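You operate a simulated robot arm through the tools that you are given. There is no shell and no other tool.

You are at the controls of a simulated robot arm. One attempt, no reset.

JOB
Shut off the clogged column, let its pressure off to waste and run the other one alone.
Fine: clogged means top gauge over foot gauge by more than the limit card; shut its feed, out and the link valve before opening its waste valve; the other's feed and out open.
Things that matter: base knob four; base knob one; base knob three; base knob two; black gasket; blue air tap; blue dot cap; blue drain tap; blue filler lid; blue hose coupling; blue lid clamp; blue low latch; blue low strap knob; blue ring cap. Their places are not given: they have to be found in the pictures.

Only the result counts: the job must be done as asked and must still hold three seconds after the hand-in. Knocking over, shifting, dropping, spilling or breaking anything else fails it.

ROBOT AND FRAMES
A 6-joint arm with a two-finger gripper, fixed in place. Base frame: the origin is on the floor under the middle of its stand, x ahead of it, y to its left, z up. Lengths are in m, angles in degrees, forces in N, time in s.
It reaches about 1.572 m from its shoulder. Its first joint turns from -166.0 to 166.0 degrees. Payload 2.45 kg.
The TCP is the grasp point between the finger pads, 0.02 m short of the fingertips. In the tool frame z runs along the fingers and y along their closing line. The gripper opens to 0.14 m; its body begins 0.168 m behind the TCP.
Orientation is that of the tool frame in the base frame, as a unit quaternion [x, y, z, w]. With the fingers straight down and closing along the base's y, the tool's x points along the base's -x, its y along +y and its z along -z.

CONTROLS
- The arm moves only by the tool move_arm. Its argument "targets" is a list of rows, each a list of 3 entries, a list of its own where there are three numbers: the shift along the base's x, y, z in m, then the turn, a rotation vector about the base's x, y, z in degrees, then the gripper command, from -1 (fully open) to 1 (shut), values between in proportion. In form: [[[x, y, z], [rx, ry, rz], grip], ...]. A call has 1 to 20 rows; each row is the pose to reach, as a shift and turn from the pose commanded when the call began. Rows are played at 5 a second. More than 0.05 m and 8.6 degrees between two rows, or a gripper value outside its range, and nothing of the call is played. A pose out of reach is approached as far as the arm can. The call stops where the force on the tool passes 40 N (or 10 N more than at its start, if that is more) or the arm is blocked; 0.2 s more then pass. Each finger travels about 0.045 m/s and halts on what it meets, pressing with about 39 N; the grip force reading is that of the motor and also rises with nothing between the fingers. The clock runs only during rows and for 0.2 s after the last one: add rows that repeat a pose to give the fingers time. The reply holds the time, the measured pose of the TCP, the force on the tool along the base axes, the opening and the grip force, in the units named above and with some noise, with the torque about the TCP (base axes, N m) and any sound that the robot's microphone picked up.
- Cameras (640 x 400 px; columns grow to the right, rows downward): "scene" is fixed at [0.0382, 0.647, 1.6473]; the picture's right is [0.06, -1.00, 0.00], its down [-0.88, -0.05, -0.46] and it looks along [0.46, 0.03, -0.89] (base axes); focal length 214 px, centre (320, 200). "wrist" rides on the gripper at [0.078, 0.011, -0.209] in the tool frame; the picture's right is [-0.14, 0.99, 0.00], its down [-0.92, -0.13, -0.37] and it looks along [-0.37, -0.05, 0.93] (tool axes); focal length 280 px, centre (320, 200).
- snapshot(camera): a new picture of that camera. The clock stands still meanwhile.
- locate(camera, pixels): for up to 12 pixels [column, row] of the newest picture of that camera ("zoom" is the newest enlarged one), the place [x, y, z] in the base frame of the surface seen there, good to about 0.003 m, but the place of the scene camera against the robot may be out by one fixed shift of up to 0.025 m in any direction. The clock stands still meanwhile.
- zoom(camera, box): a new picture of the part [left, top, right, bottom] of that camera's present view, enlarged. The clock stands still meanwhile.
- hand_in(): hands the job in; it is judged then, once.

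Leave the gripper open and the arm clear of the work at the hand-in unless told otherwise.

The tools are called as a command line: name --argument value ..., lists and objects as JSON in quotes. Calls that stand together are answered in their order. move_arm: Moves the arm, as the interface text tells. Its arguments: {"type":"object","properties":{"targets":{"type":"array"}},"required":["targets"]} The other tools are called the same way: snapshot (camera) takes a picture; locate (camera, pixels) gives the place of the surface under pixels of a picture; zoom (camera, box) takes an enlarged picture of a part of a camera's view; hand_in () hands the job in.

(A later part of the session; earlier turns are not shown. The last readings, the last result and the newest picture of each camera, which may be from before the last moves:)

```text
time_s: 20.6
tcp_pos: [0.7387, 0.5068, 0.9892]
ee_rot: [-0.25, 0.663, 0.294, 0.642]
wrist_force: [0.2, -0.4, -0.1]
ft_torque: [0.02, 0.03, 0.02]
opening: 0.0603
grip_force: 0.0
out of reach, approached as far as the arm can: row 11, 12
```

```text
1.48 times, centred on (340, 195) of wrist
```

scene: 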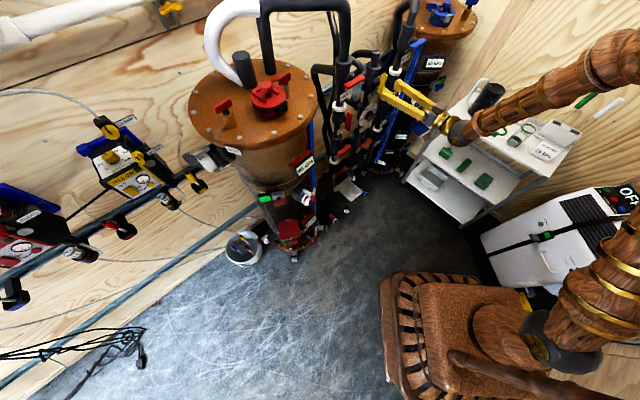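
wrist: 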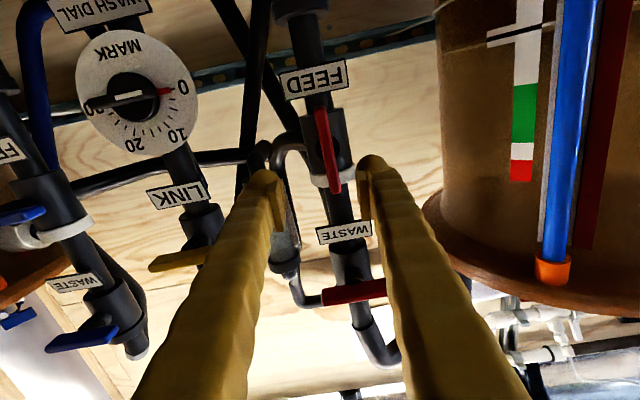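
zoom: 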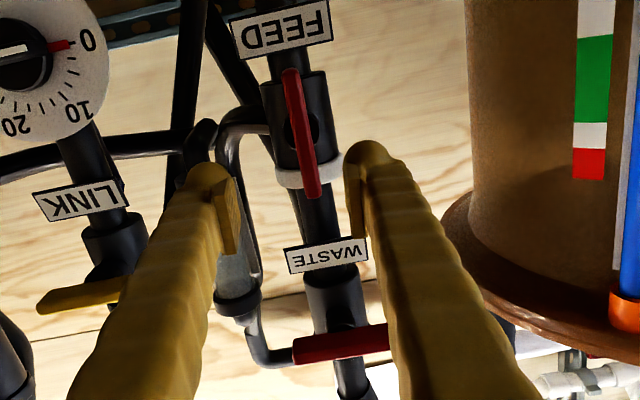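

Red FEED's bar: centre about (0.770, 0.560, 0.969), upright. I'll square up the roll, line up in front of it, move in and narrow the fingers to straddle it at 2 cm.

move_arm --targets '[[[0.003, 0.0143, -0.0101], [-1.3, -1.5, -0.13], 0.143], [[0.0059, 0.0285, -0.0202], [-2.62, -2.97, -0.27], 0.143], [[0.0059, 0.0285, -0.0202], [-2.62, -2.97, -0.27], 0.143], [[0.0155, 0.0381, -0.0202], [-2.62, -2.97, -0.27], 0.143], [[0.025, 0.0476, -0.0202], [-2.62, -2.97, -0.27], 0.143], [[0.025, 0.0476, -0.0202], [-2.62, -2.97, -0.27], 0.143], [[0.025, 0.0476, -0.0202], [-2.62, -2.97, -0.27], 0.7], [[0.025, 0.0476, -0.0202], [-2.62, -2.97, -0.27], 0.7], [[0.025, 0.0476, -0.0202], [-2.62, -2.97, -0.27], 0.7]]'

snapshot --camera "wrist"

zoom --camera "scene" --box '[300, 75, 400, 150]'

```text
time_s: 22.6
tcp_pos: [0.7748, 0.5516, 0.9809]
ee_rot: [-0.262, 0.66, 0.295, 0.639]
wrist_force: [-3.4, 6.0, 3.1]
ft_torque: [0.07, -0.02, 0.06]
opening: 0.0257
grip_force: 3.7
out of reach, approached as far as the arm can: row 1, 2, 3, 4, 5, 6, 7, 8, 9
```

```text
taken
```

wrist: 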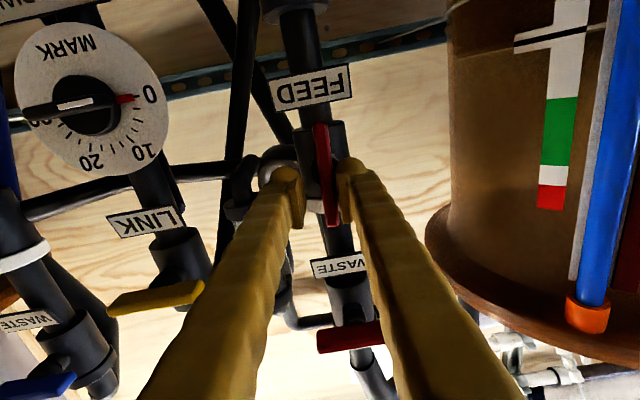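

```text
5.33 times, centred on (350, 112) of scene
```

zoom: 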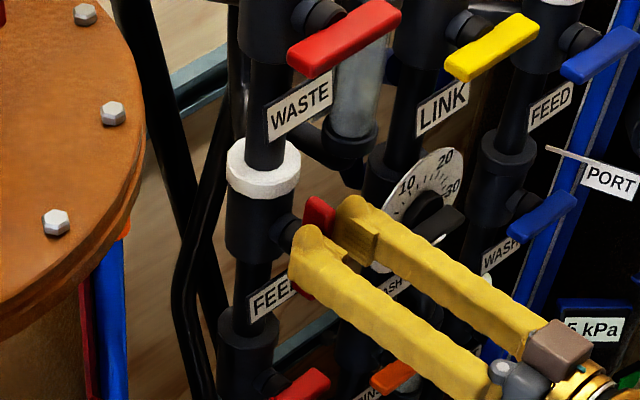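

The arm is at a joint limit here: it sits 1 cm right of and above where I want (TCP (0.775, 0.552, 0.981)), with one finger lightly touching the bar. I'll look at the arm's configuration before choosing a better posture.

snapshot --camera "scene"

zoom --camera "wrist" --box '[240, 70, 400, 250]'

```text
taken
```

scene: 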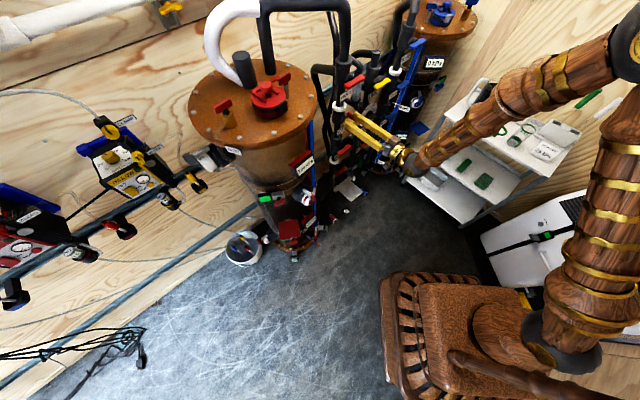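

```text
2.22 times, centred on (320, 160) of wrist
```

zoom: 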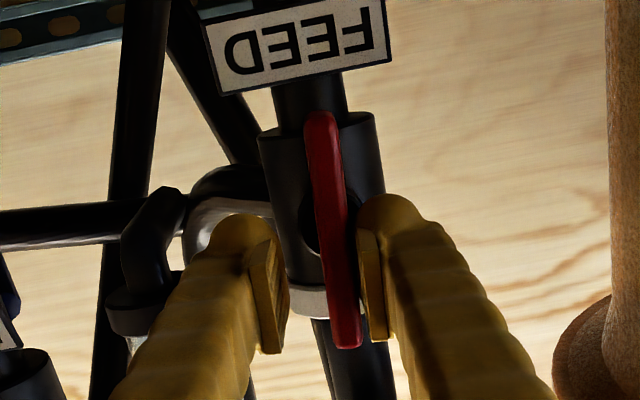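

I'll locate points along the arm to understand its posture.

locate --camera "scene" --pixels '[[635, 55], [590, 65], [540, 85], [480, 125], [430, 158], [415, 163], [400, 155], [600, 150], [590, 230], [570, 330], [490, 300], [388, 145]]'

zoom --camera "scene" --box '[340, 80, 500, 200]'

```text
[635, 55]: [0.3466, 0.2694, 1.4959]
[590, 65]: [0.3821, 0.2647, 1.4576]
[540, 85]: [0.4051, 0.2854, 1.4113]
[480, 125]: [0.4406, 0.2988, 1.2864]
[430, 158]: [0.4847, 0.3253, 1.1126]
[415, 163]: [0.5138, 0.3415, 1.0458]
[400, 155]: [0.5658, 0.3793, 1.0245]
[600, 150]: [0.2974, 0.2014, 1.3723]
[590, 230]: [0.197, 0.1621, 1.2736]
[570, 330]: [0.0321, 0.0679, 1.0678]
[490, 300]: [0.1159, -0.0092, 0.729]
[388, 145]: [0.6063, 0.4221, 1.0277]
```

```text
3.33 times, centred on (420, 140) of scene
```

zoom: 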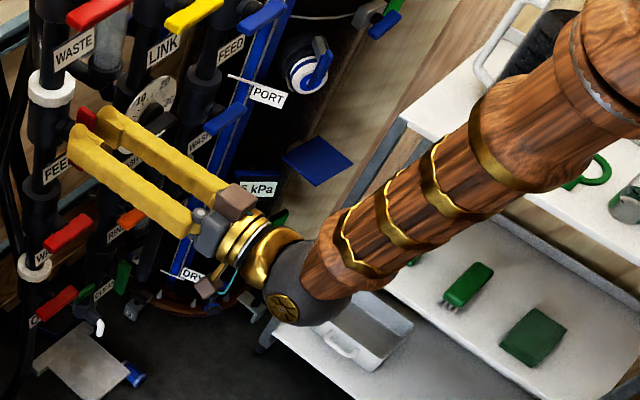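

The arm's posture suggests its last joint is at a stop just at this roll; turning clockwise moves away from it. So I'll open the fingers, back out 4 cm, and take a roll of +8° clockwise, lined up with the bar; the loose straddle tolerates that small angle.

move_arm --targets '[[[0, 0, 0], [0, 0, 0], 0.143], [[0, 0, 0], [0, 0, 0], 0.143], [[0, 0, 0], [0, 0, 0], 0.143], [[-0.0135, -0.0135, 0], [0, 0, 0], 0.143], [[-0.0269, -0.0269, 0], [0, 0, 0], 0.143], [[-0.0304, -0.0234, -0.006], [2, 1.5, -0.7], 0.143], [[-0.0338, -0.0199, -0.0119], [3.83, 3.09, -1.4], 0.143], [[-0.0338, -0.0199, -0.0119], [3.83, 3.09, -1.4], 0.143]]'

snapshot --camera "wrist"

```text
time_s: 24.4
tcp_pos: [0.7457, 0.5219, 0.9694]
ee_rot: [-0.23, 0.669, 0.321, 0.63]
wrist_force: [-0.2, -0.4, -0.9]
ft_torque: [-0.01, 0.0, 0.03]
opening: 0.0596
grip_force: 0.1
out of reach, approached as far as the arm can: row 7, 8
```

```text
taken
```

wrist: 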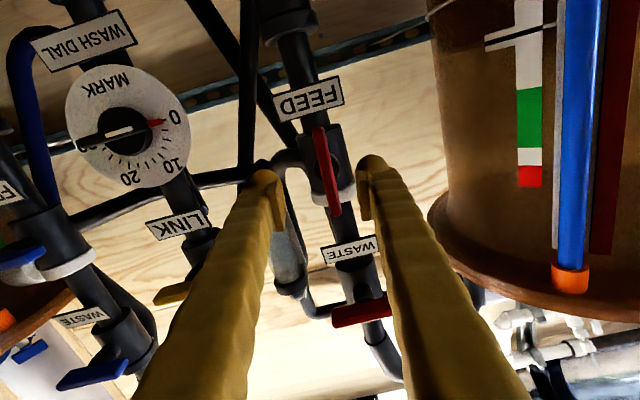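

Working out the joint angles, the wrist (forearm-roll joint) is at its limit when the approach is within about 16° of the arm's own plane. Yawing the tool about 5° more (approach at 51° instead of 46°) frees it. I'll unroll to 0 and yaw +5° in front of the red FEED bar.

move_arm --targets '[[[-0.0015, 0.002, 0], [-2.8, -2.85, 2.5], 0.143], [[-0.003, 0.0043, 0], [-5.6, -5.7, 5], 0.143], [[-0.003, 0.0043, 0], [-5.6, -5.7, 5], 0.143]]'

snapshot --camera "wrist"

```text
time_s: 25.2
tcp_pos: [0.7528, 0.5257, 0.9811]
ee_rot: [-0.296, 0.647, 0.309, 0.631]
wrist_force: [-0.4, -0.8, -1.0]
ft_torque: [0.03, 0.0, 0.03]
opening: 0.0599
grip_force: 0.0
out of reach, approached as far as the arm can: row 2, 3
```

```text
taken
```

wrist: 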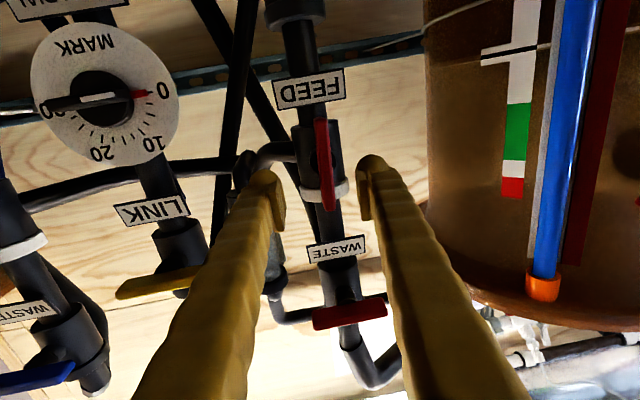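

Now the limit is the last joint (roll must be about 2° or more here). With yaw 51° and roll +8° both limits should be satisfied. I'll go there, just in front of the red FEED bar.

move_arm --targets '[[[-0.003, 0, -0.003], [4.12, 5.03, 0], 0.143], [[-0.0101, 0.0005, -0.0111], [4.6, 5.6, 0], 0.143], [[-0.0101, 0.0005, -0.0111], [4.6, 5.6, 0], 0.143]]'

snapshot --camera "wrist"

```text
time_s: 26.0
tcp_pos: [0.7439, 0.5253, 0.971]
ee_rot: [-0.258, 0.66, 0.337, 0.62]
wrist_force: [-0.3, 0.2, 0.3]
ft_torque: [0.03, -0.02, -0.02]
opening: 0.06
grip_force: 0.0
```

```text
taken
```

wrist: 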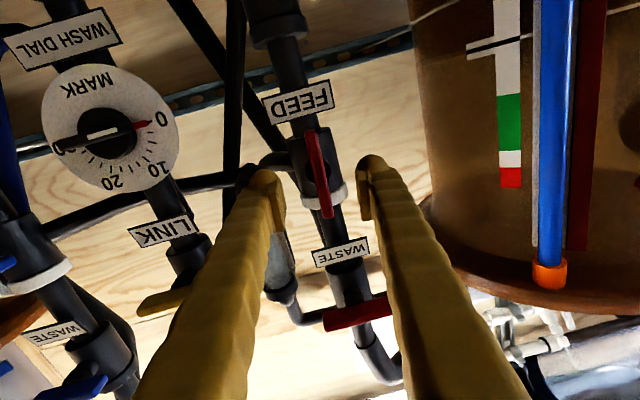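

Reached exactly this time. The red FEED bar is at (313,135) to (327,215). I'll measure it once more from here.

locate --camera "wrist" --pixels '[[309, 135], [314, 158], [318, 175], [322, 193], [327, 214], [330, 310], [356, 316], [385, 300]]'

zoom --camera "wrist" --box '[240, 100, 400, 230]'

```text
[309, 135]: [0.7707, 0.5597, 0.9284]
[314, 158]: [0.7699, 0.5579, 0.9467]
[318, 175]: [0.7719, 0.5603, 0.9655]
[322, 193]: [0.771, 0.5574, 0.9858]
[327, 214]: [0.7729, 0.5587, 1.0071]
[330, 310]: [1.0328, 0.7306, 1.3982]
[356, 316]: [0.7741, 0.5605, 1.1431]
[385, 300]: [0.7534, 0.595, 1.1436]
```

```text
3.08 times, centred on (320, 165) of wrist
```

zoom: 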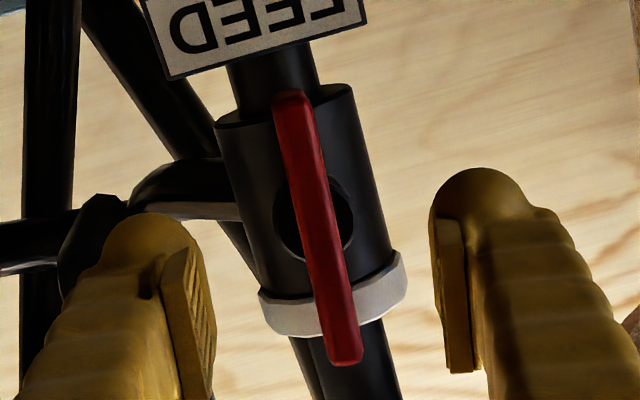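

The bar's centre is (0.771, 0.559, 0.970). I'll move in 3.5 cm and narrow to about 2.4 cm so the fingers straddle it.

move_arm --targets '[[[0.0075, 0.0088, -0.0005], [0, 0, 0], 0.143], [[0.015, 0.0176, -0.0005], [0, 0, 0], 0.143], [[0.0227, 0.0264, -0.0005], [0, 0, 0], 0.143], [[0.0227, 0.0264, -0.0005], [0, 0, 0], 0.657], [[0.0227, 0.0264, -0.0005], [0, 0, 0], 0.657], [[0.0227, 0.0264, -0.0005], [0, 0, 0], 0.657], [[0.0227, 0.0264, -0.0005], [0, 0, 0], 0.657]]'

zoom --camera "wrist" --box '[240, 80, 400, 230]'

```text
time_s: 27.6
tcp_pos: [0.7658, 0.5512, 0.9694]
ee_rot: [-0.258, 0.66, 0.337, 0.62]
wrist_force: [-0.3, -0.6, 1.1]
ft_torque: [-0.03, -0.01, 0.03]
opening: 0.0238
grip_force: 0.0
```

```text
2.67 times, centred on (320, 155) of wrist
```

zoom: 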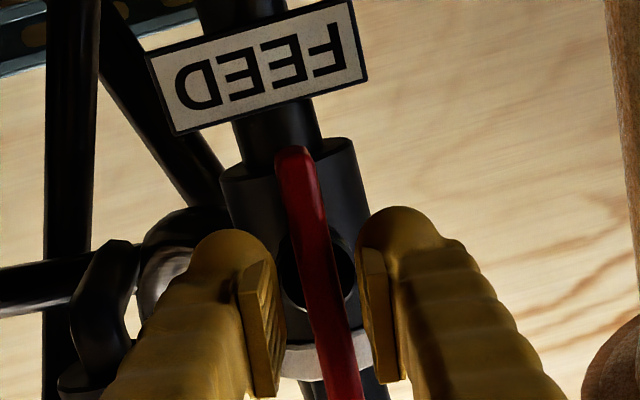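

The fingers straddle the bar with no contact force. Now I'll turn clockwise about 83° to roll 90° and then pinch to align the bar.

move_arm --targets '[[[0, 0, 0], [4.85, 5.76, 0], 0.7], [[0, 0, 0], [9.7, 11.5, 0], 0.7], [[0, 0, 0], [14.56, 17.27, 0], 0.7], [[0, 0, 0], [19.4, 23.0, 0], 0.7], [[0, 0, 0], [24.27, 28.8, 0], 0.7], [[0, 0, 0], [29.1, 34.5, 0], 0.7], [[0, 0, 0], [34.0, 40.3, 0], 0.7], [[0, 0, 0], [38.8, 46.0, 0], 0.7], [[0, 0, 0], [43.7, 51.8, 0], 0.7], [[0, 0, 0], [48.5, 57.6, 0], 0.7], [[0, 0, 0], [53.4, 63.3, 0], 0.7], [[0, 0, 0], [53.4, 63.3, 0], 0.7]]'

zoom --camera "wrist" --box '[240, 80, 400, 230]'

zoom --camera "scene" --box '[300, 75, 400, 150]'

```text
time_s: 30.2
tcp_pos: [0.7645, 0.5511, 0.9695]
ee_rot: [0.242, 0.664, 0.666, 0.24]
wrist_force: [-1.7, -0.7, 4.9]
ft_torque: [0.0, -0.08, 0.0]
opening: 0.0242
grip_force: 2.3
```

```text
2.67 times, centred on (320, 155) of wrist
```

zoom: 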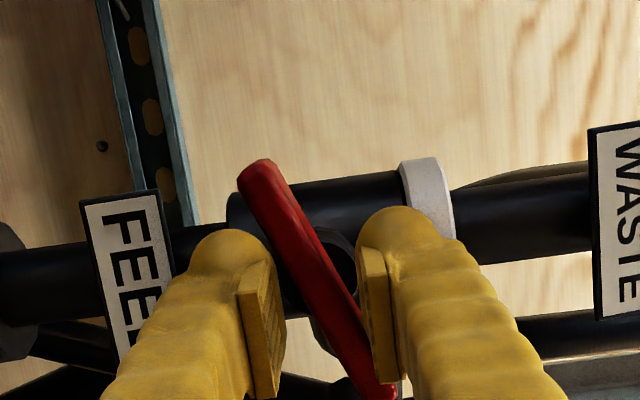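

```text
5.33 times, centred on (350, 112) of scene
```

zoom: 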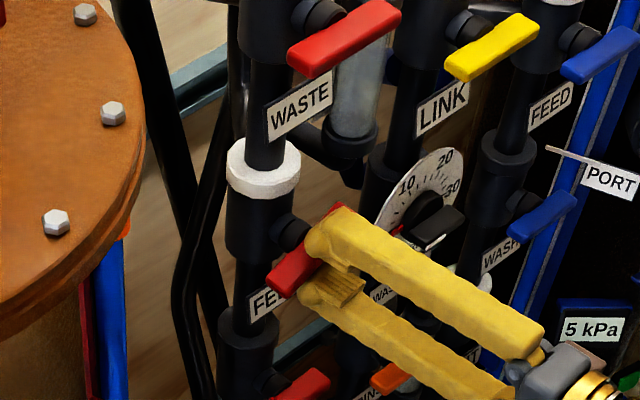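

The bar followed with about 20° lag. Pinching now to bring it level.

move_arm --targets '[[[0, 0, 0.0005], [0, 0, 0], 0.8], [[0, 0, 0.0005], [0, 0, 0], 0.9], [[0, 0, 0.0005], [0, 0, 0], 1], [[0, 0, 0.0005], [0, 0, 0], 1], [[0, 0, 0.0005], [0, 0, 0], 1]]'

zoom --camera "wrist" --box '[240, 80, 400, 230]'

zoom --camera "scene" --box '[300, 75, 400, 150]'

```text
time_s: 31.4
tcp_pos: [0.7659, 0.5514, 0.9701]
ee_rot: [0.24, 0.664, 0.666, 0.24]
wrist_force: [3.9, 5.1, -9.8]
ft_torque: [-0.1, 0.08, 0.02]
opening: 0.0111
grip_force: 38.2
```

```text
2.67 times, centred on (320, 155) of wrist
```

zoom: 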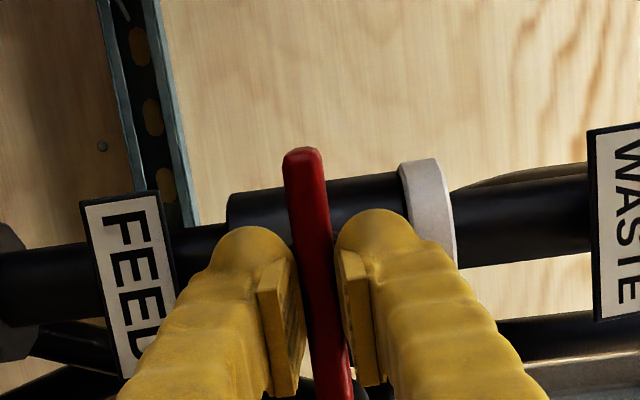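

```text
5.33 times, centred on (350, 112) of scene
```

zoom: 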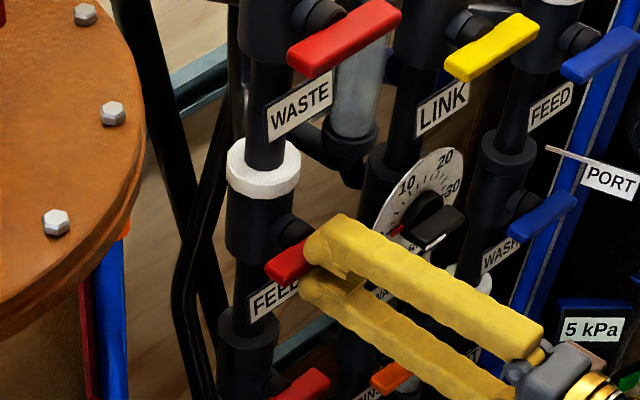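

Red FEED is now level: shut. I'll release, back out 6 cm and rise 18 cm to sit in front of the red WASTE bar with the same orientation.

move_arm --targets '[[[0, 0, 0], [0, 0, 0], 0.143], [[0, 0, 0], [0, 0, 0], 0.143], [[0, 0, 0], [0, 0, 0], 0.143], [[0, 0, 0], [0, 0, 0], 0.143], [[-0.0194, -0.023, 0], [0, 0, 0], 0.143], [[-0.0387, -0.0459, 0], [0, 0, 0], 0.143], [[-0.0387, -0.0459, 0.045], [0, 0, 0], 0.143], [[-0.0387, -0.0459, 0.09], [0, 0, 0], 0.143], [[-0.0387, -0.0459, 0.135], [0, 0, 0], 0.143], [[-0.0387, -0.0459, 0.18], [0, 0, 0], 0.143], [[-0.0387, -0.0459, 0.18], [0, 0, 0], 0.143]]'

snapshot --camera "wrist"

zoom --camera "scene" --box '[310, 70, 410, 180]'

```text
time_s: 33.8
tcp_pos: [0.727, 0.5063, 1.1518]
ee_rot: [0.24, 0.664, 0.666, 0.241]
wrist_force: [-0.2, 0.4, 0.6]
ft_torque: [0.01, 0.0, 0.01]
opening: 0.06
grip_force: 0.0
```

```text
taken
```

wrist: 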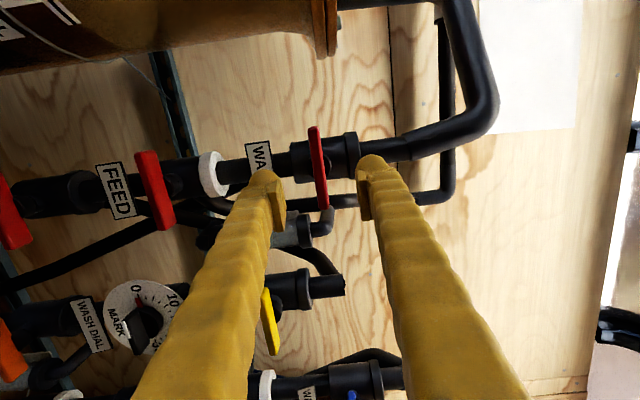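

```text
3.64 times, centred on (360, 125) of scene
```

zoom: 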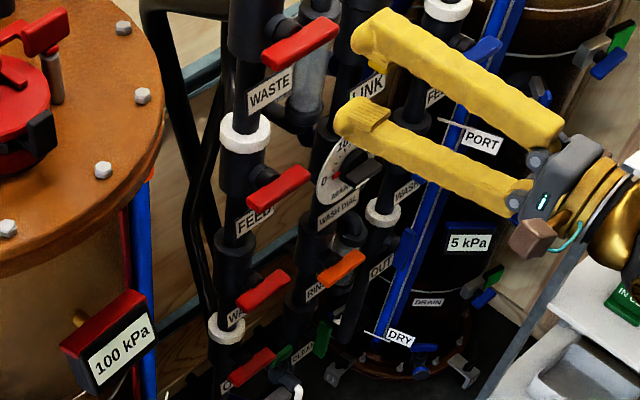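

Red FEED is level in both views. I notice gauges changed (red top now 100 kPa, blue foot 5 kPa), so let me read them all before opening waste.

zoom --camera "scene" --box '[280, 140, 340, 240]'

zoom --camera "scene" --box '[385, 40, 465, 150]'

locate --camera "wrist" --pixels '[[313, 130], [316, 150], [319, 168], [322, 185], [326, 205], [259, 155], [300, 160], [340, 155], [145, 160], [170, 215], [266, 300], [274, 350]]'

zoom --camera "wrist" --box '[240, 100, 400, 230]'

```text
4.00 times, centred on (310, 190) of scene
```

zoom: 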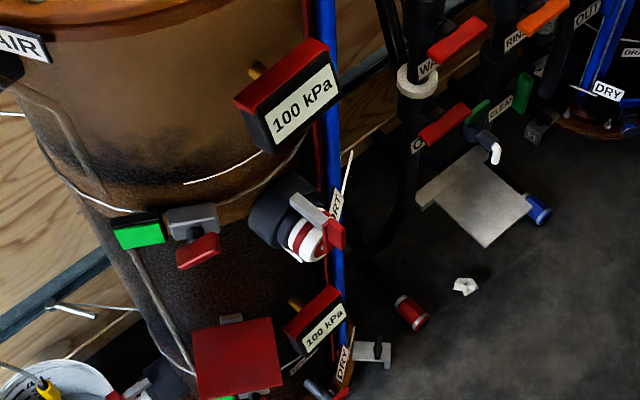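

```text
3.64 times, centred on (425, 95) of scene
```

zoom: 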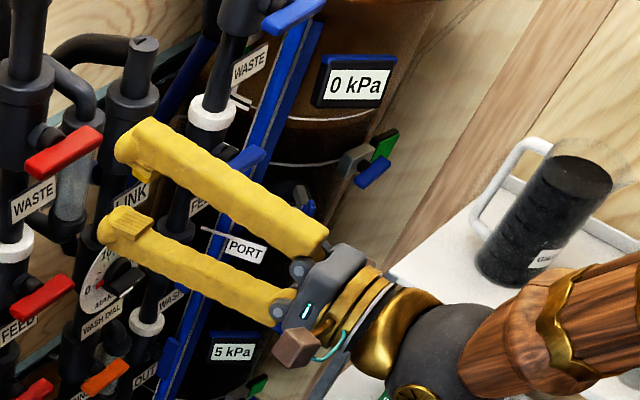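

```text
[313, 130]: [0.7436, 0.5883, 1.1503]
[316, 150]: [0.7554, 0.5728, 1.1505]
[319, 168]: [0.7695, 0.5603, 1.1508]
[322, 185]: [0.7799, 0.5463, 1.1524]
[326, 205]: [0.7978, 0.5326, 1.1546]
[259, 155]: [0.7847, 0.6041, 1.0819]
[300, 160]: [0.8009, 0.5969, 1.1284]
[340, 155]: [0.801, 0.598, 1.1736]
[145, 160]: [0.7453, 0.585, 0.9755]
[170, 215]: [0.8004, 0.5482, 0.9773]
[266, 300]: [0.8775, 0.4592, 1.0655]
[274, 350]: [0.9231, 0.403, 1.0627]
```

```text
3.08 times, centred on (320, 165) of wrist
```

zoom: 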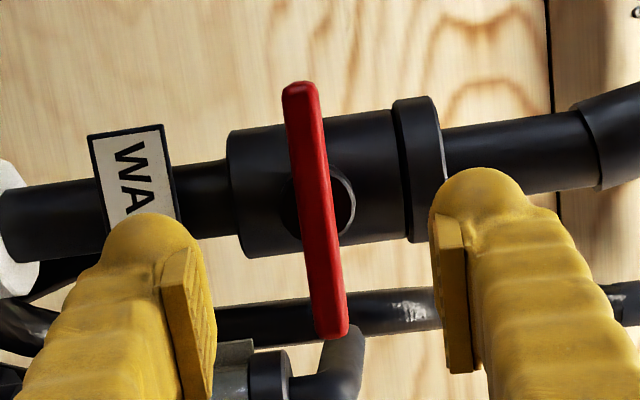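

With feed and link shut, red holds 100/100 kPa trapped pressure and blue is near 0, which fits. Red FEED, LINK and OUT are all shut, so waste may be opened now. The WASTE bar is level, centre (0.771, 0.5605, 1.152). I'll move in and straddle it.

move_arm --targets '[[[0.0127, 0.016, 0.001], [0, 0, 0], 0.143], [[0.0254, 0.032, 0.001], [0, 0, 0], 0.143], [[0.0381, 0.048, 0.001], [0, 0, 0], 0.143], [[0.0381, 0.048, 0.001], [0, 0, 0], 0.657], [[0.0381, 0.048, 0.001], [0, 0, 0], 0.657], [[0.0381, 0.048, 0.001], [0, 0, 0], 0.7], [[0.0381, 0.048, 0.001], [0, 0, 0], 0.7]]'

zoom --camera "wrist" --box '[240, 80, 400, 230]'

```text
time_s: 35.4
tcp_pos: [0.7652, 0.5553, 1.1505]
ee_rot: [0.24, 0.664, 0.666, 0.241]
wrist_force: [0.2, -0.7, -0.7]
ft_torque: [-0.01, 0.01, 0.01]
opening: 0.0209
grip_force: 0.1
```

```text
2.67 times, centred on (320, 155) of wrist
```

zoom: 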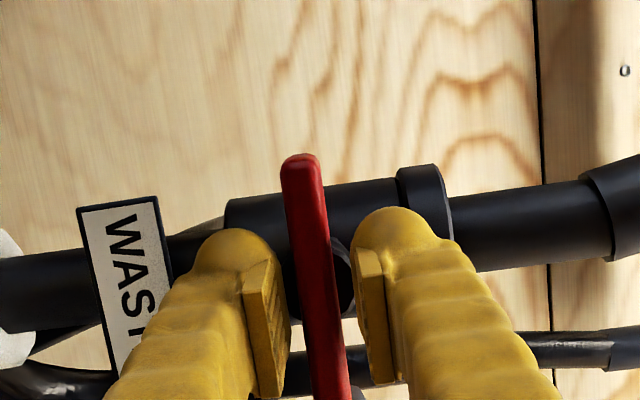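

Straddled cleanly. Now I'll turn counter-clockwise 45° first and check that the bar follows freely.

move_arm --targets '[[[0, 0, 0], [-4.83, -5.74, 0], 0.7], [[0, 0, 0], [-9.67, -11.47, 0], 0.7], [[0, 0, 0], [-14.5, -17.2, 0], 0.7], [[0, 0, 0], [-19.34, -22.94, 0], 0.7], [[0, 0, 0], [-24.2, -28.7, 0], 0.7], [[0, 0, 0], [-29.0, -34.4, 0], 0.7]]'

zoom --camera "wrist" --box '[240, 80, 400, 230]'

zoom --camera "scene" --box '[310, 50, 390, 110]'

```text
time_s: 36.8
tcp_pos: [0.7655, 0.5548, 1.151]
ee_rot: [-0.033, 0.708, 0.521, 0.477]
wrist_force: [-0.4, -3.7, -5.6]
ft_torque: [-0.01, 0.13, -0.05]
opening: 0.0246
grip_force: 2.5
```

```text
2.67 times, centred on (320, 155) of wrist
```

zoom: 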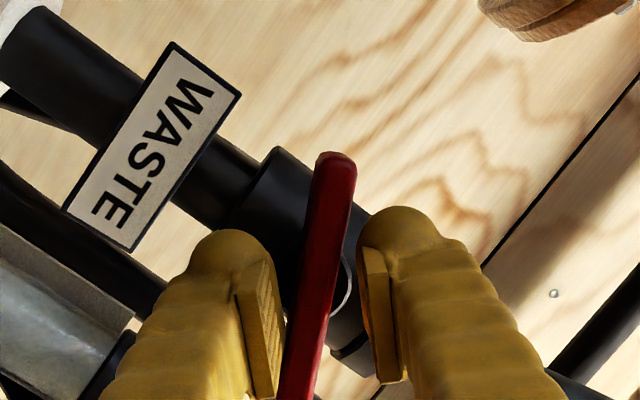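

```text
6.67 times, centred on (350, 80) of scene
```

zoom: 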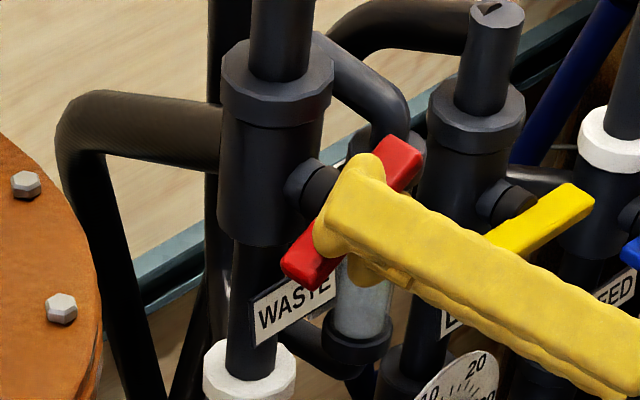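

The bar follows freely counter-clockwise. I'll finish the last 45° and pinch to set it upright.

move_arm --targets '[[[0, 0, 0], [-4.83, -5.74, 0], 0.7], [[0, 0, 0], [-9.67, -11.47, 0], 0.7], [[0, 0, 0], [-14.5, -17.2, 0], 0.7], [[0, 0, 0], [-19.34, -22.94, 0], 0.7], [[0, 0, 0], [-24.2, -28.7, 0], 0.7], [[0, 0, 0], [-29.0, -34.4, 0], 0.7], [[0, 0, 0], [-29.0, -34.4, 0], 0.8], [[0, 0, 0], [-29.0, -34.4, 0], 0.9], [[0, 0, 0], [-29.0, -34.4, 0], 1], [[0, 0, 0], [-29.0, -34.4, 0], 1], [[0, 0, 0], [-29.0, -34.4, 0], 1]]'

zoom --camera "wrist" --box '[240, 80, 400, 230]'

zoom --camera "scene" --box '[310, 50, 390, 110]'

```text
time_s: 39.2
tcp_pos: [0.7663, 0.5532, 1.1532]
ee_rot: [-0.298, 0.642, 0.297, 0.641]
wrist_force: [31.7, -11.5, 7.6]
ft_torque: [0.02, -0.09, -0.41]
opening: 0.0112
grip_force: 37.7
```

```text
2.67 times, centred on (320, 155) of wrist
```

zoom: 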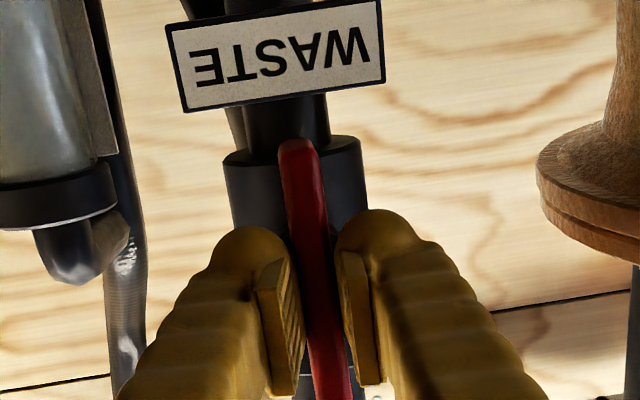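

```text
6.67 times, centred on (350, 80) of scene
```

zoom: 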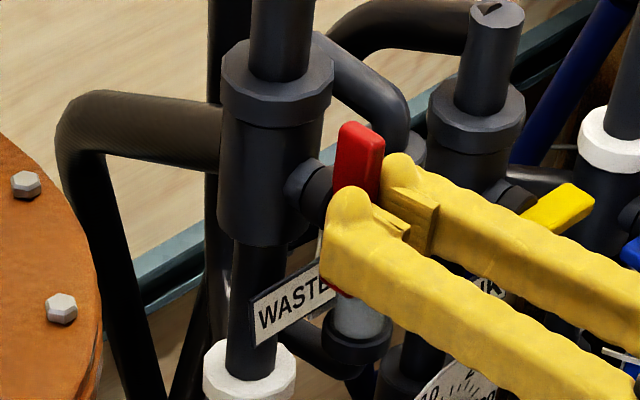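

Red WASTE stands upright along its pipe: open. I'll release, back out 6 cm and check the gauges.

move_arm --targets '[[[0.001, -0.0005, 0], [0, 0, 0], 0.143], [[0.001, -0.0005, 0], [0, 0, 0], 0.143], [[0.001, -0.0005, 0], [0, 0, 0], 0.143], [[0.001, -0.0005, 0], [0, 0, 0], 0.143], [[-0.0194, -0.0229, 0], [0, 0, 0], 0.143], [[-0.0388, -0.0458, 0], [0, 0, 0], 0.143], [[-0.0388, -0.0458, 0], [0, 0, 0], 0.143]]'

zoom --camera "scene" --box '[280, 50, 440, 190]'

zoom --camera "scene" --box '[280, 140, 340, 240]'

snapshot --camera "wrist"

```text
time_s: 40.8
tcp_pos: [0.7249, 0.5065, 1.1502]
ee_rot: [-0.3, 0.643, 0.298, 0.638]
wrist_force: [-0.5, 0.0, -0.1]
ft_torque: [0.0, 0.0, -0.01]
opening: 0.0599
grip_force: 0.1
```

```text
2.86 times, centred on (360, 120) of scene
```

zoom: 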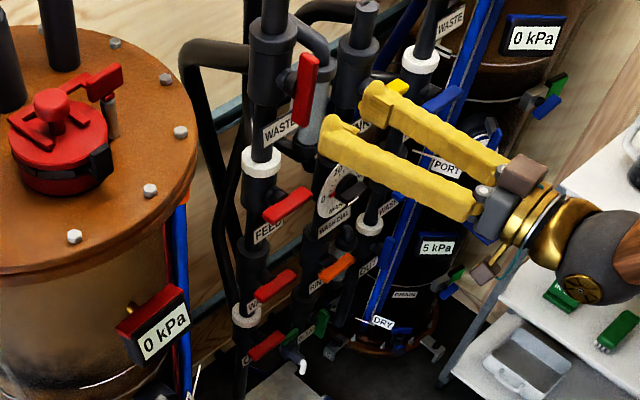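

```text
4.00 times, centred on (310, 190) of scene
```

zoom: 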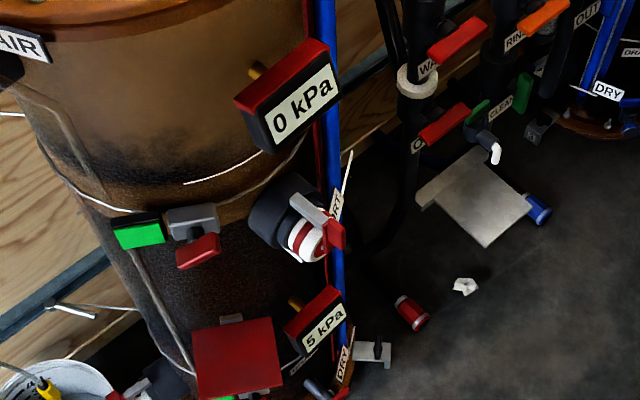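

```text
taken
```

wrist: 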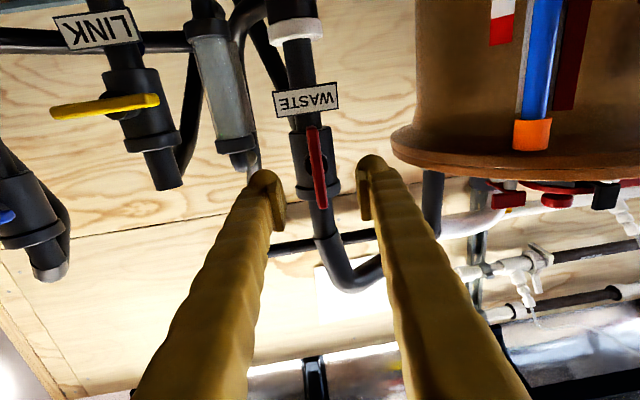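

Red has dropped to 0/5 kPa: pressure is let off to waste. The last valve is blue FEED (across, shut). I'll roll the tool to +90°, yaw back to 45° and slide over in front of the blue tree at z 1.15.

move_arm --targets '[[[0.0236, -0.023, 0], [5.53, 6.04, -0.36], 0.143], [[0.0472, -0.0461, 0], [11.05, 12.07, -0.71], 0.143], [[0.0707, -0.0691, 0], [16.58, 18.11, -1.07], 0.143], [[0.0943, -0.0921, 0], [22.11, 24.15, -1.43], 0.143], [[0.1179, -0.1152, 0], [27.64, 30.18, -1.79], 0.143], [[0.1415, -0.1382, 0], [33.16, 36.22, -2.14], 0.143], [[0.1651, -0.1613, 0], [38.69, 42.25, -2.5], 0.143], [[0.1887, -0.1843, 0], [44.22, 48.29, -2.86], 0.143], [[0.2122, -0.2073, 0], [49.75, 54.33, -3.22], 0.143], [[0.2358, -0.2304, 0], [55.27, 60.36, -3.57], 0.143], [[0.2594, -0.2534, 0], [60.8, 66.4, -3.93], 0.143], [[0.2594, -0.2534, 0], [60.8, 66.4, -3.93], 0.143]]'

snapshot --camera "wrist"

snapshot --camera "scene"

```text
time_s: 43.4
tcp_pos: [0.9834, 0.2545, 1.1525]
ee_rot: [0.27, 0.654, 0.654, 0.268]
wrist_force: [-0.4, 0.6, 0.4]
ft_torque: [-0.01, -0.02, 0.0]
opening: 0.0601
grip_force: 0.1
```

```text
taken
```

wrist: 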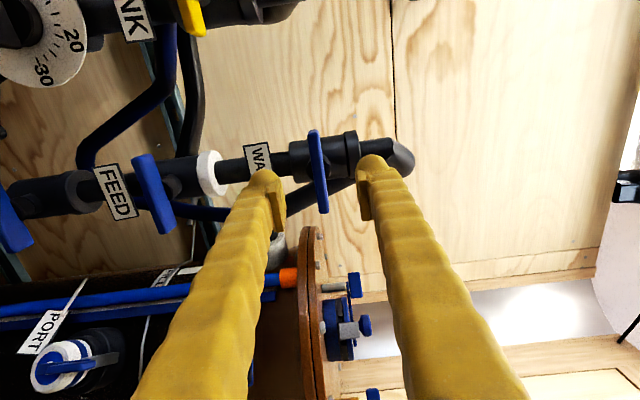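

```text
taken
```

scene: 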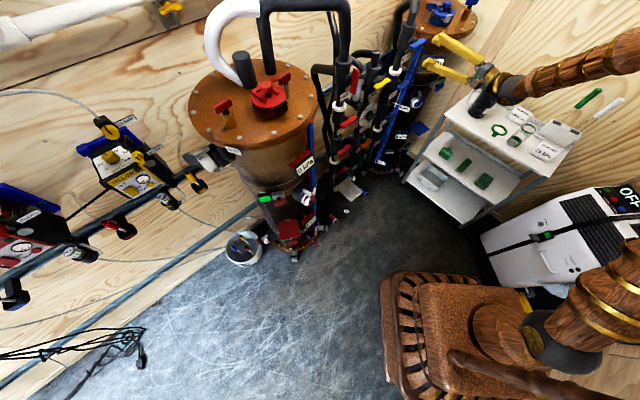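

I'm in front of blue WASTE; FEED lies lower, at (152,195) in the wrist picture. The PORT tag with its wire is at (45,330). I'll locate those for clearance and the FEED bar itself.

locate --camera "wrist" --pixels '[[140, 160], [152, 195], [165, 230], [84, 283], [60, 305], [40, 332], [60, 372], [108, 360], [284, 278], [353, 285], [20, 325], [330, 330]]'

zoom --camera "wrist" --box '[0, 130, 260, 400]'

```text
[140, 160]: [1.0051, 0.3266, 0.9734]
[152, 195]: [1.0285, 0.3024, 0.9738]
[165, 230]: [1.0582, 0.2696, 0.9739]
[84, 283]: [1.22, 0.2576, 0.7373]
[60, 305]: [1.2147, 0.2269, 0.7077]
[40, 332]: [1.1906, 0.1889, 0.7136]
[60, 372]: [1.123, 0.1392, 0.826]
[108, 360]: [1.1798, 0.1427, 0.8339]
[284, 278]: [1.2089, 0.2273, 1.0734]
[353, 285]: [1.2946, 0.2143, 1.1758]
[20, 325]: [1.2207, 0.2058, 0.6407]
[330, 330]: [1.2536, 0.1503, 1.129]
```

```text
1.48 times, centred on (130, 265) of wrist
```

zoom: 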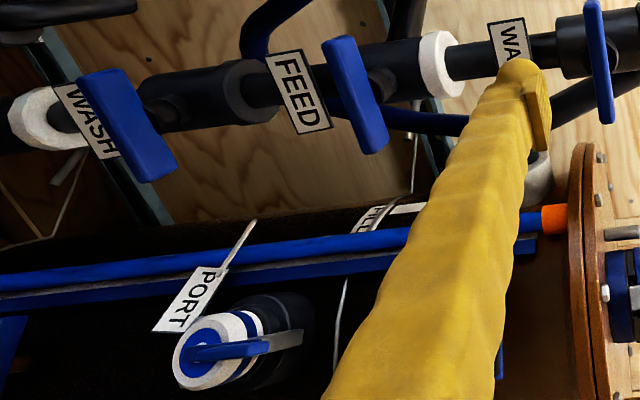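

The PORT tag is well below and behind (z≈0.72), so it's clear. Blue FEED's bar: centre (1.032, 0.298, 0.970), level. I'll descend 18 cm in front of it.

move_arm --targets '[[[0, 0, -0.045], [0, 0, 0], 0.143], [[0, 0, -0.09], [0, 0, 0], 0.143], [[0, 0, -0.135], [0, 0, 0], 0.143], [[0.004, 0.0025, -0.175], [0, 0, 0], 0.143], [[0.0088, 0.0051, -0.1815], [0, 0, 0], 0.143], [[0.0088, 0.0051, -0.1815], [0, 0, 0], 0.143]]'

snapshot --camera "wrist"

```text
time_s: 44.8
tcp_pos: [0.9959, 0.2594, 0.9707]
ee_rot: [0.269, 0.654, 0.654, 0.27]
wrist_force: [-1.1, -0.4, -1.1]
ft_torque: [-0.01, 0.02, 0.0]
opening: 0.06
grip_force: 0.1
```

```text
taken
```

wrist: 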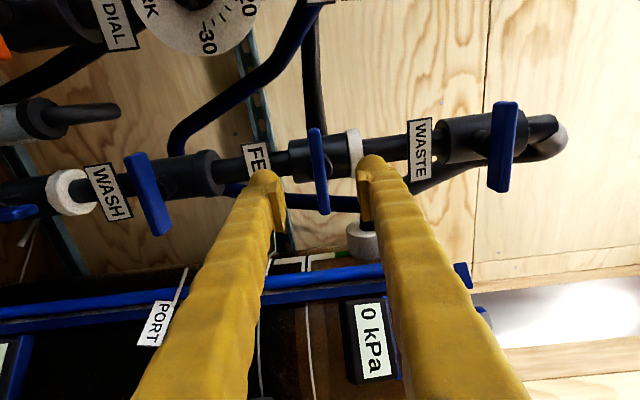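

The blue FEED bar is between the fingers at (313,130) to (324,212). I'll measure it once more from here.

locate --camera "wrist" --pixels '[[313, 132], [316, 150], [319, 170], [321, 190], [324, 210], [300, 160], [340, 155]]'

zoom --camera "wrist" --box '[240, 100, 400, 230]'

```text
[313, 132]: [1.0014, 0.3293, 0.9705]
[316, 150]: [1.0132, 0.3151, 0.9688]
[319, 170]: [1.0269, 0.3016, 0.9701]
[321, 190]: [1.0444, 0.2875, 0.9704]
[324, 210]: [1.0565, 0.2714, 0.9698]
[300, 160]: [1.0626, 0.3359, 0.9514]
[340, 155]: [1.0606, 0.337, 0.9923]
```

```text
3.08 times, centred on (320, 165) of wrist
```

zoom: 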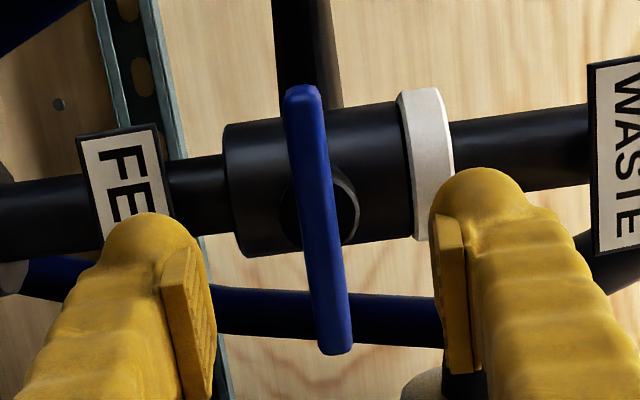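

Centre confirmed at (1.029, 0.300, 0.970). I'll move in and straddle it.

move_arm --targets '[[[0.0097, 0.0117, -0.0005], [0, 0, 0], 0.143], [[0.0193, 0.0235, -0.0005], [0, 0, 0], 0.143], [[0.029, 0.0352, -0.0005], [0, 0, 0], 0.143], [[0.029, 0.0352, -0.0005], [0, 0, 0], 0.657], [[0.029, 0.0352, -0.0005], [0, 0, 0], 0.657], [[0.029, 0.0352, -0.0005], [0, 0, 0], 0.7], [[0.029, 0.0352, -0.0005], [0, 0, 0], 0.7]]'

zoom --camera "wrist" --box '[240, 80, 400, 230]'

```text
time_s: 46.4
tcp_pos: [1.0236, 0.2947, 0.9691]
ee_rot: [0.269, 0.654, 0.654, 0.269]
wrist_force: [-0.5, 0.1, 0.1]
ft_torque: [-0.02, -0.01, -0.01]
opening: 0.0208
grip_force: 0.0
```

```text
2.67 times, centred on (320, 155) of wrist
```

zoom: 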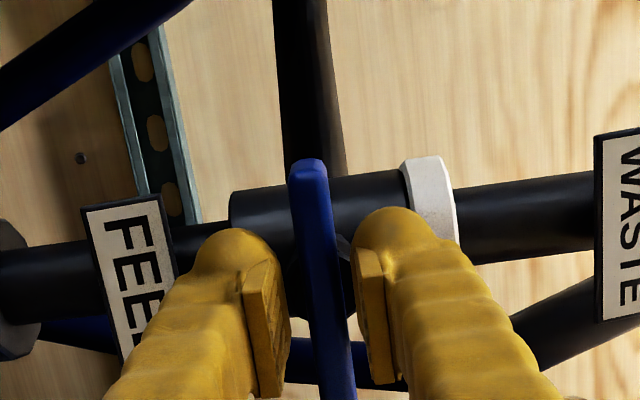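

Straddled. I'll turn counter-clockwise 45° and check.

move_arm --targets '[[[0, 0, 0], [-5.3, -5.3, 0], 0.7], [[0, 0, 0], [-10.6, -10.6, 0], 0.7], [[0, 0, 0], [-15.9, -15.9, 0], 0.7], [[0, 0, 0], [-21.2, -21.2, 0], 0.7], [[0, 0, 0], [-26.5, -26.5, 0], 0.7], [[0, 0, 0], [-31.8, -31.8, 0], 0.7]]'

zoom --camera "wrist" --box '[240, 80, 400, 230]'

```text
time_s: 47.8
tcp_pos: [1.0225, 0.2958, 0.9674]
ee_rot: [-0.002, 0.709, 0.5, 0.498]
wrist_force: [-0.4, -0.7, -2.5]
ft_torque: [0.03, 0.06, -0.03]
opening: 0.0227
grip_force: 0.9
```

```text
2.67 times, centred on (320, 155) of wrist
```

zoom: 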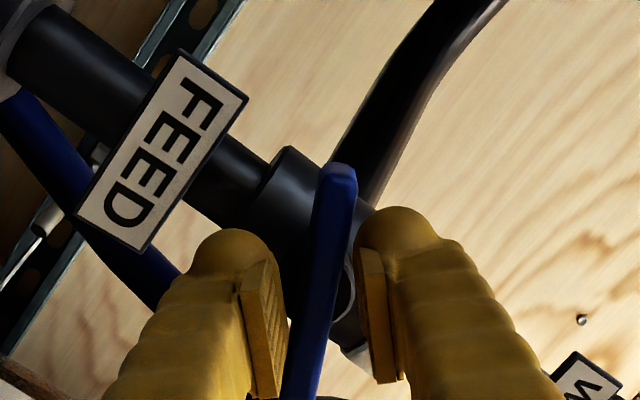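

The bar follows freely. I'll complete the remaining 45° and pinch it upright.

move_arm --targets '[[[0, 0, 0], [-5.3, -5.3, 0], 0.7], [[0, 0, 0], [-10.6, -10.6, 0], 0.7], [[0, 0, 0], [-15.9, -15.9, 0], 0.7], [[0, 0, 0], [-21.2, -21.2, 0], 0.7], [[0, 0, 0], [-26.5, -26.5, 0], 0.7], [[0, 0, 0], [-31.8, -31.8, 0], 0.7], [[0, 0, 0], [-31.8, -31.8, 0], 0.8], [[0, 0, 0], [-31.8, -31.8, 0], 0.9], [[0, 0, 0], [-31.8, -31.8, 0], 1], [[0, 0, 0], [-31.8, -31.8, 0], 1], [[0, 0, 0], [-31.8, -31.8, 0], 1]]'

zoom --camera "wrist" --box '[240, 80, 400, 230]'

zoom --camera "scene" --box '[340, 40, 440, 120]'

```text
time_s: 50.0
tcp_pos: [1.0272, 0.2927, 0.9704]
ee_rot: [-0.269, 0.657, 0.268, 0.652]
wrist_force: [26.0, -3.9, -4.5]
ft_torque: [-0.1, 0.12, -0.22]
opening: 0.0111
grip_force: 31.8
stopped in row 10: the force on the tool passed its limit at 44 N (the readings are from after the stop); the commanded pose is now the measured one
```

```text
2.67 times, centred on (320, 155) of wrist
```

zoom: 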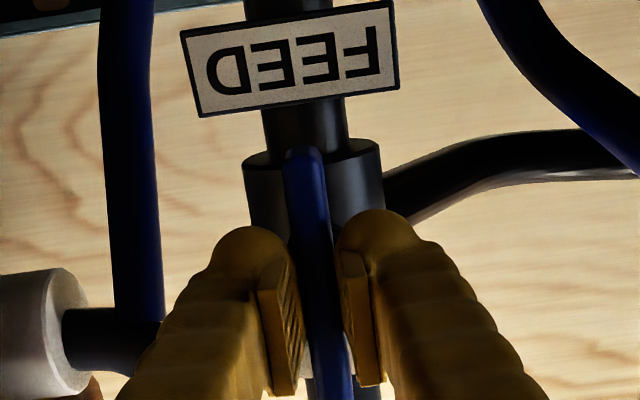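

```text
5.00 times, centred on (390, 80) of scene
```

zoom: 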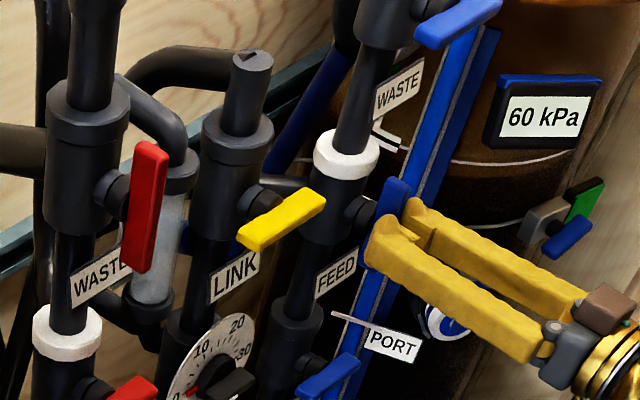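

Blue FEED is upright along its pipe and the blue column now reads 60 kPa on top. The pinch only tripped the force limit through a small sideways offset. I'll release and back straight out.

move_arm --targets '[[[0, 0, 0], [0, 0, 0], 0.143], [[0, 0, 0], [0, 0, 0], 0.143], [[0, 0, 0], [0, 0, 0], 0.143], [[0, 0, 0], [0, 0, 0], 0.143], [[-0.0212, -0.0212, 0], [0, 0, 0], 0.143], [[-0.0424, -0.0424, 0], [0, 0, 0], 0.143], [[-0.0636, -0.0636, 0], [0, 0, 0], 0.143], [[-0.0636, -0.0636, 0], [0, 0, 0], 0.143]]'

snapshot --camera "wrist"

zoom --camera "scene" --box '[280, 50, 440, 190]'

```text
time_s: 51.8
tcp_pos: [0.9629, 0.229, 0.9688]
ee_rot: [-0.269, 0.655, 0.269, 0.653]
wrist_force: [0.6, 0.0, 0.1]
ft_torque: [0.01, 0.02, -0.02]
opening: 0.0599
grip_force: 0.1
```

```text
taken
```

wrist: 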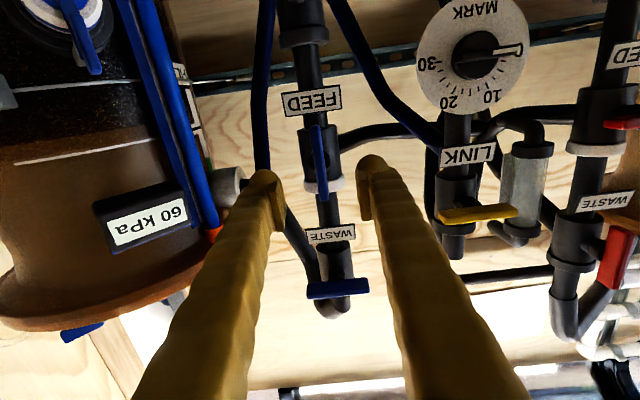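

```text
2.86 times, centred on (360, 120) of scene
```

zoom: 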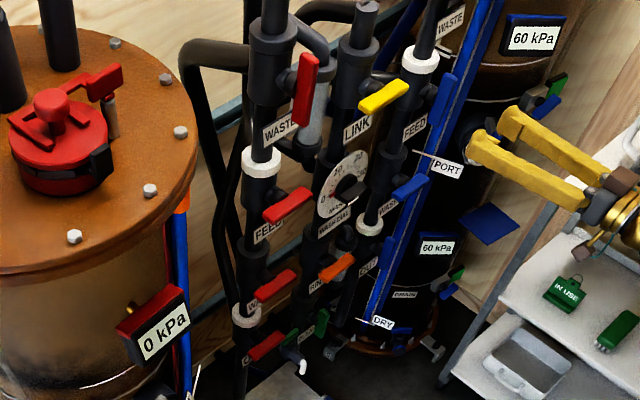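

Blue now runs at 60/60 kPa (so its OUT is passing flow), red is at 0. I'll measure the final angles of the bars and check every handle.

locate --camera "wrist" --pixels '[[317, 130], [320, 160], [324, 195], [443, 219], [480, 214], [512, 211], [622, 232], [610, 285], [312, 290], [365, 288], [610, 123], [635, 122]]'

zoom --camera "scene" --box '[320, 50, 420, 120]'

zoom --camera "scene" --box '[320, 110, 420, 180]'

```text
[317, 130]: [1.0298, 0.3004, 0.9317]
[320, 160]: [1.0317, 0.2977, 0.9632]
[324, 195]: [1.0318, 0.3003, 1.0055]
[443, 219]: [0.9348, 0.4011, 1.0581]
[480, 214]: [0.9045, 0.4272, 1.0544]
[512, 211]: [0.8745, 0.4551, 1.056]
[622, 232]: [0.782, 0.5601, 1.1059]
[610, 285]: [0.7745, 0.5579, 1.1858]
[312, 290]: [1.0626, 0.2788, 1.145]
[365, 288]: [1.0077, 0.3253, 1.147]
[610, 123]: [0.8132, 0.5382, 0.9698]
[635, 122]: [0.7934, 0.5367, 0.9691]
```

```text
5.71 times, centred on (370, 85) of scene
```

zoom: 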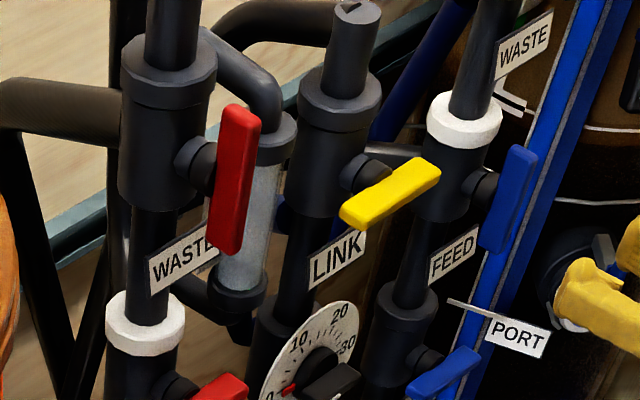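

```text
5.71 times, centred on (370, 145) of scene
```

zoom: 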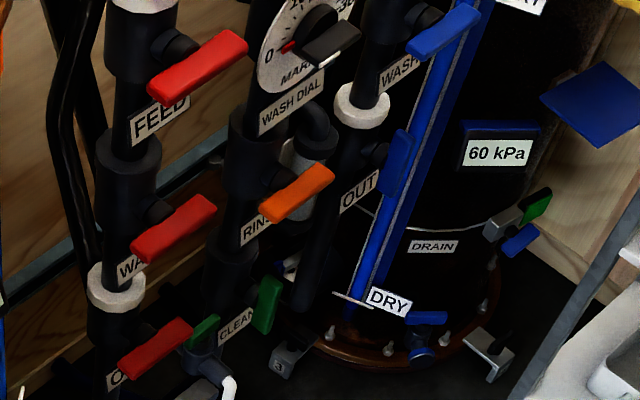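

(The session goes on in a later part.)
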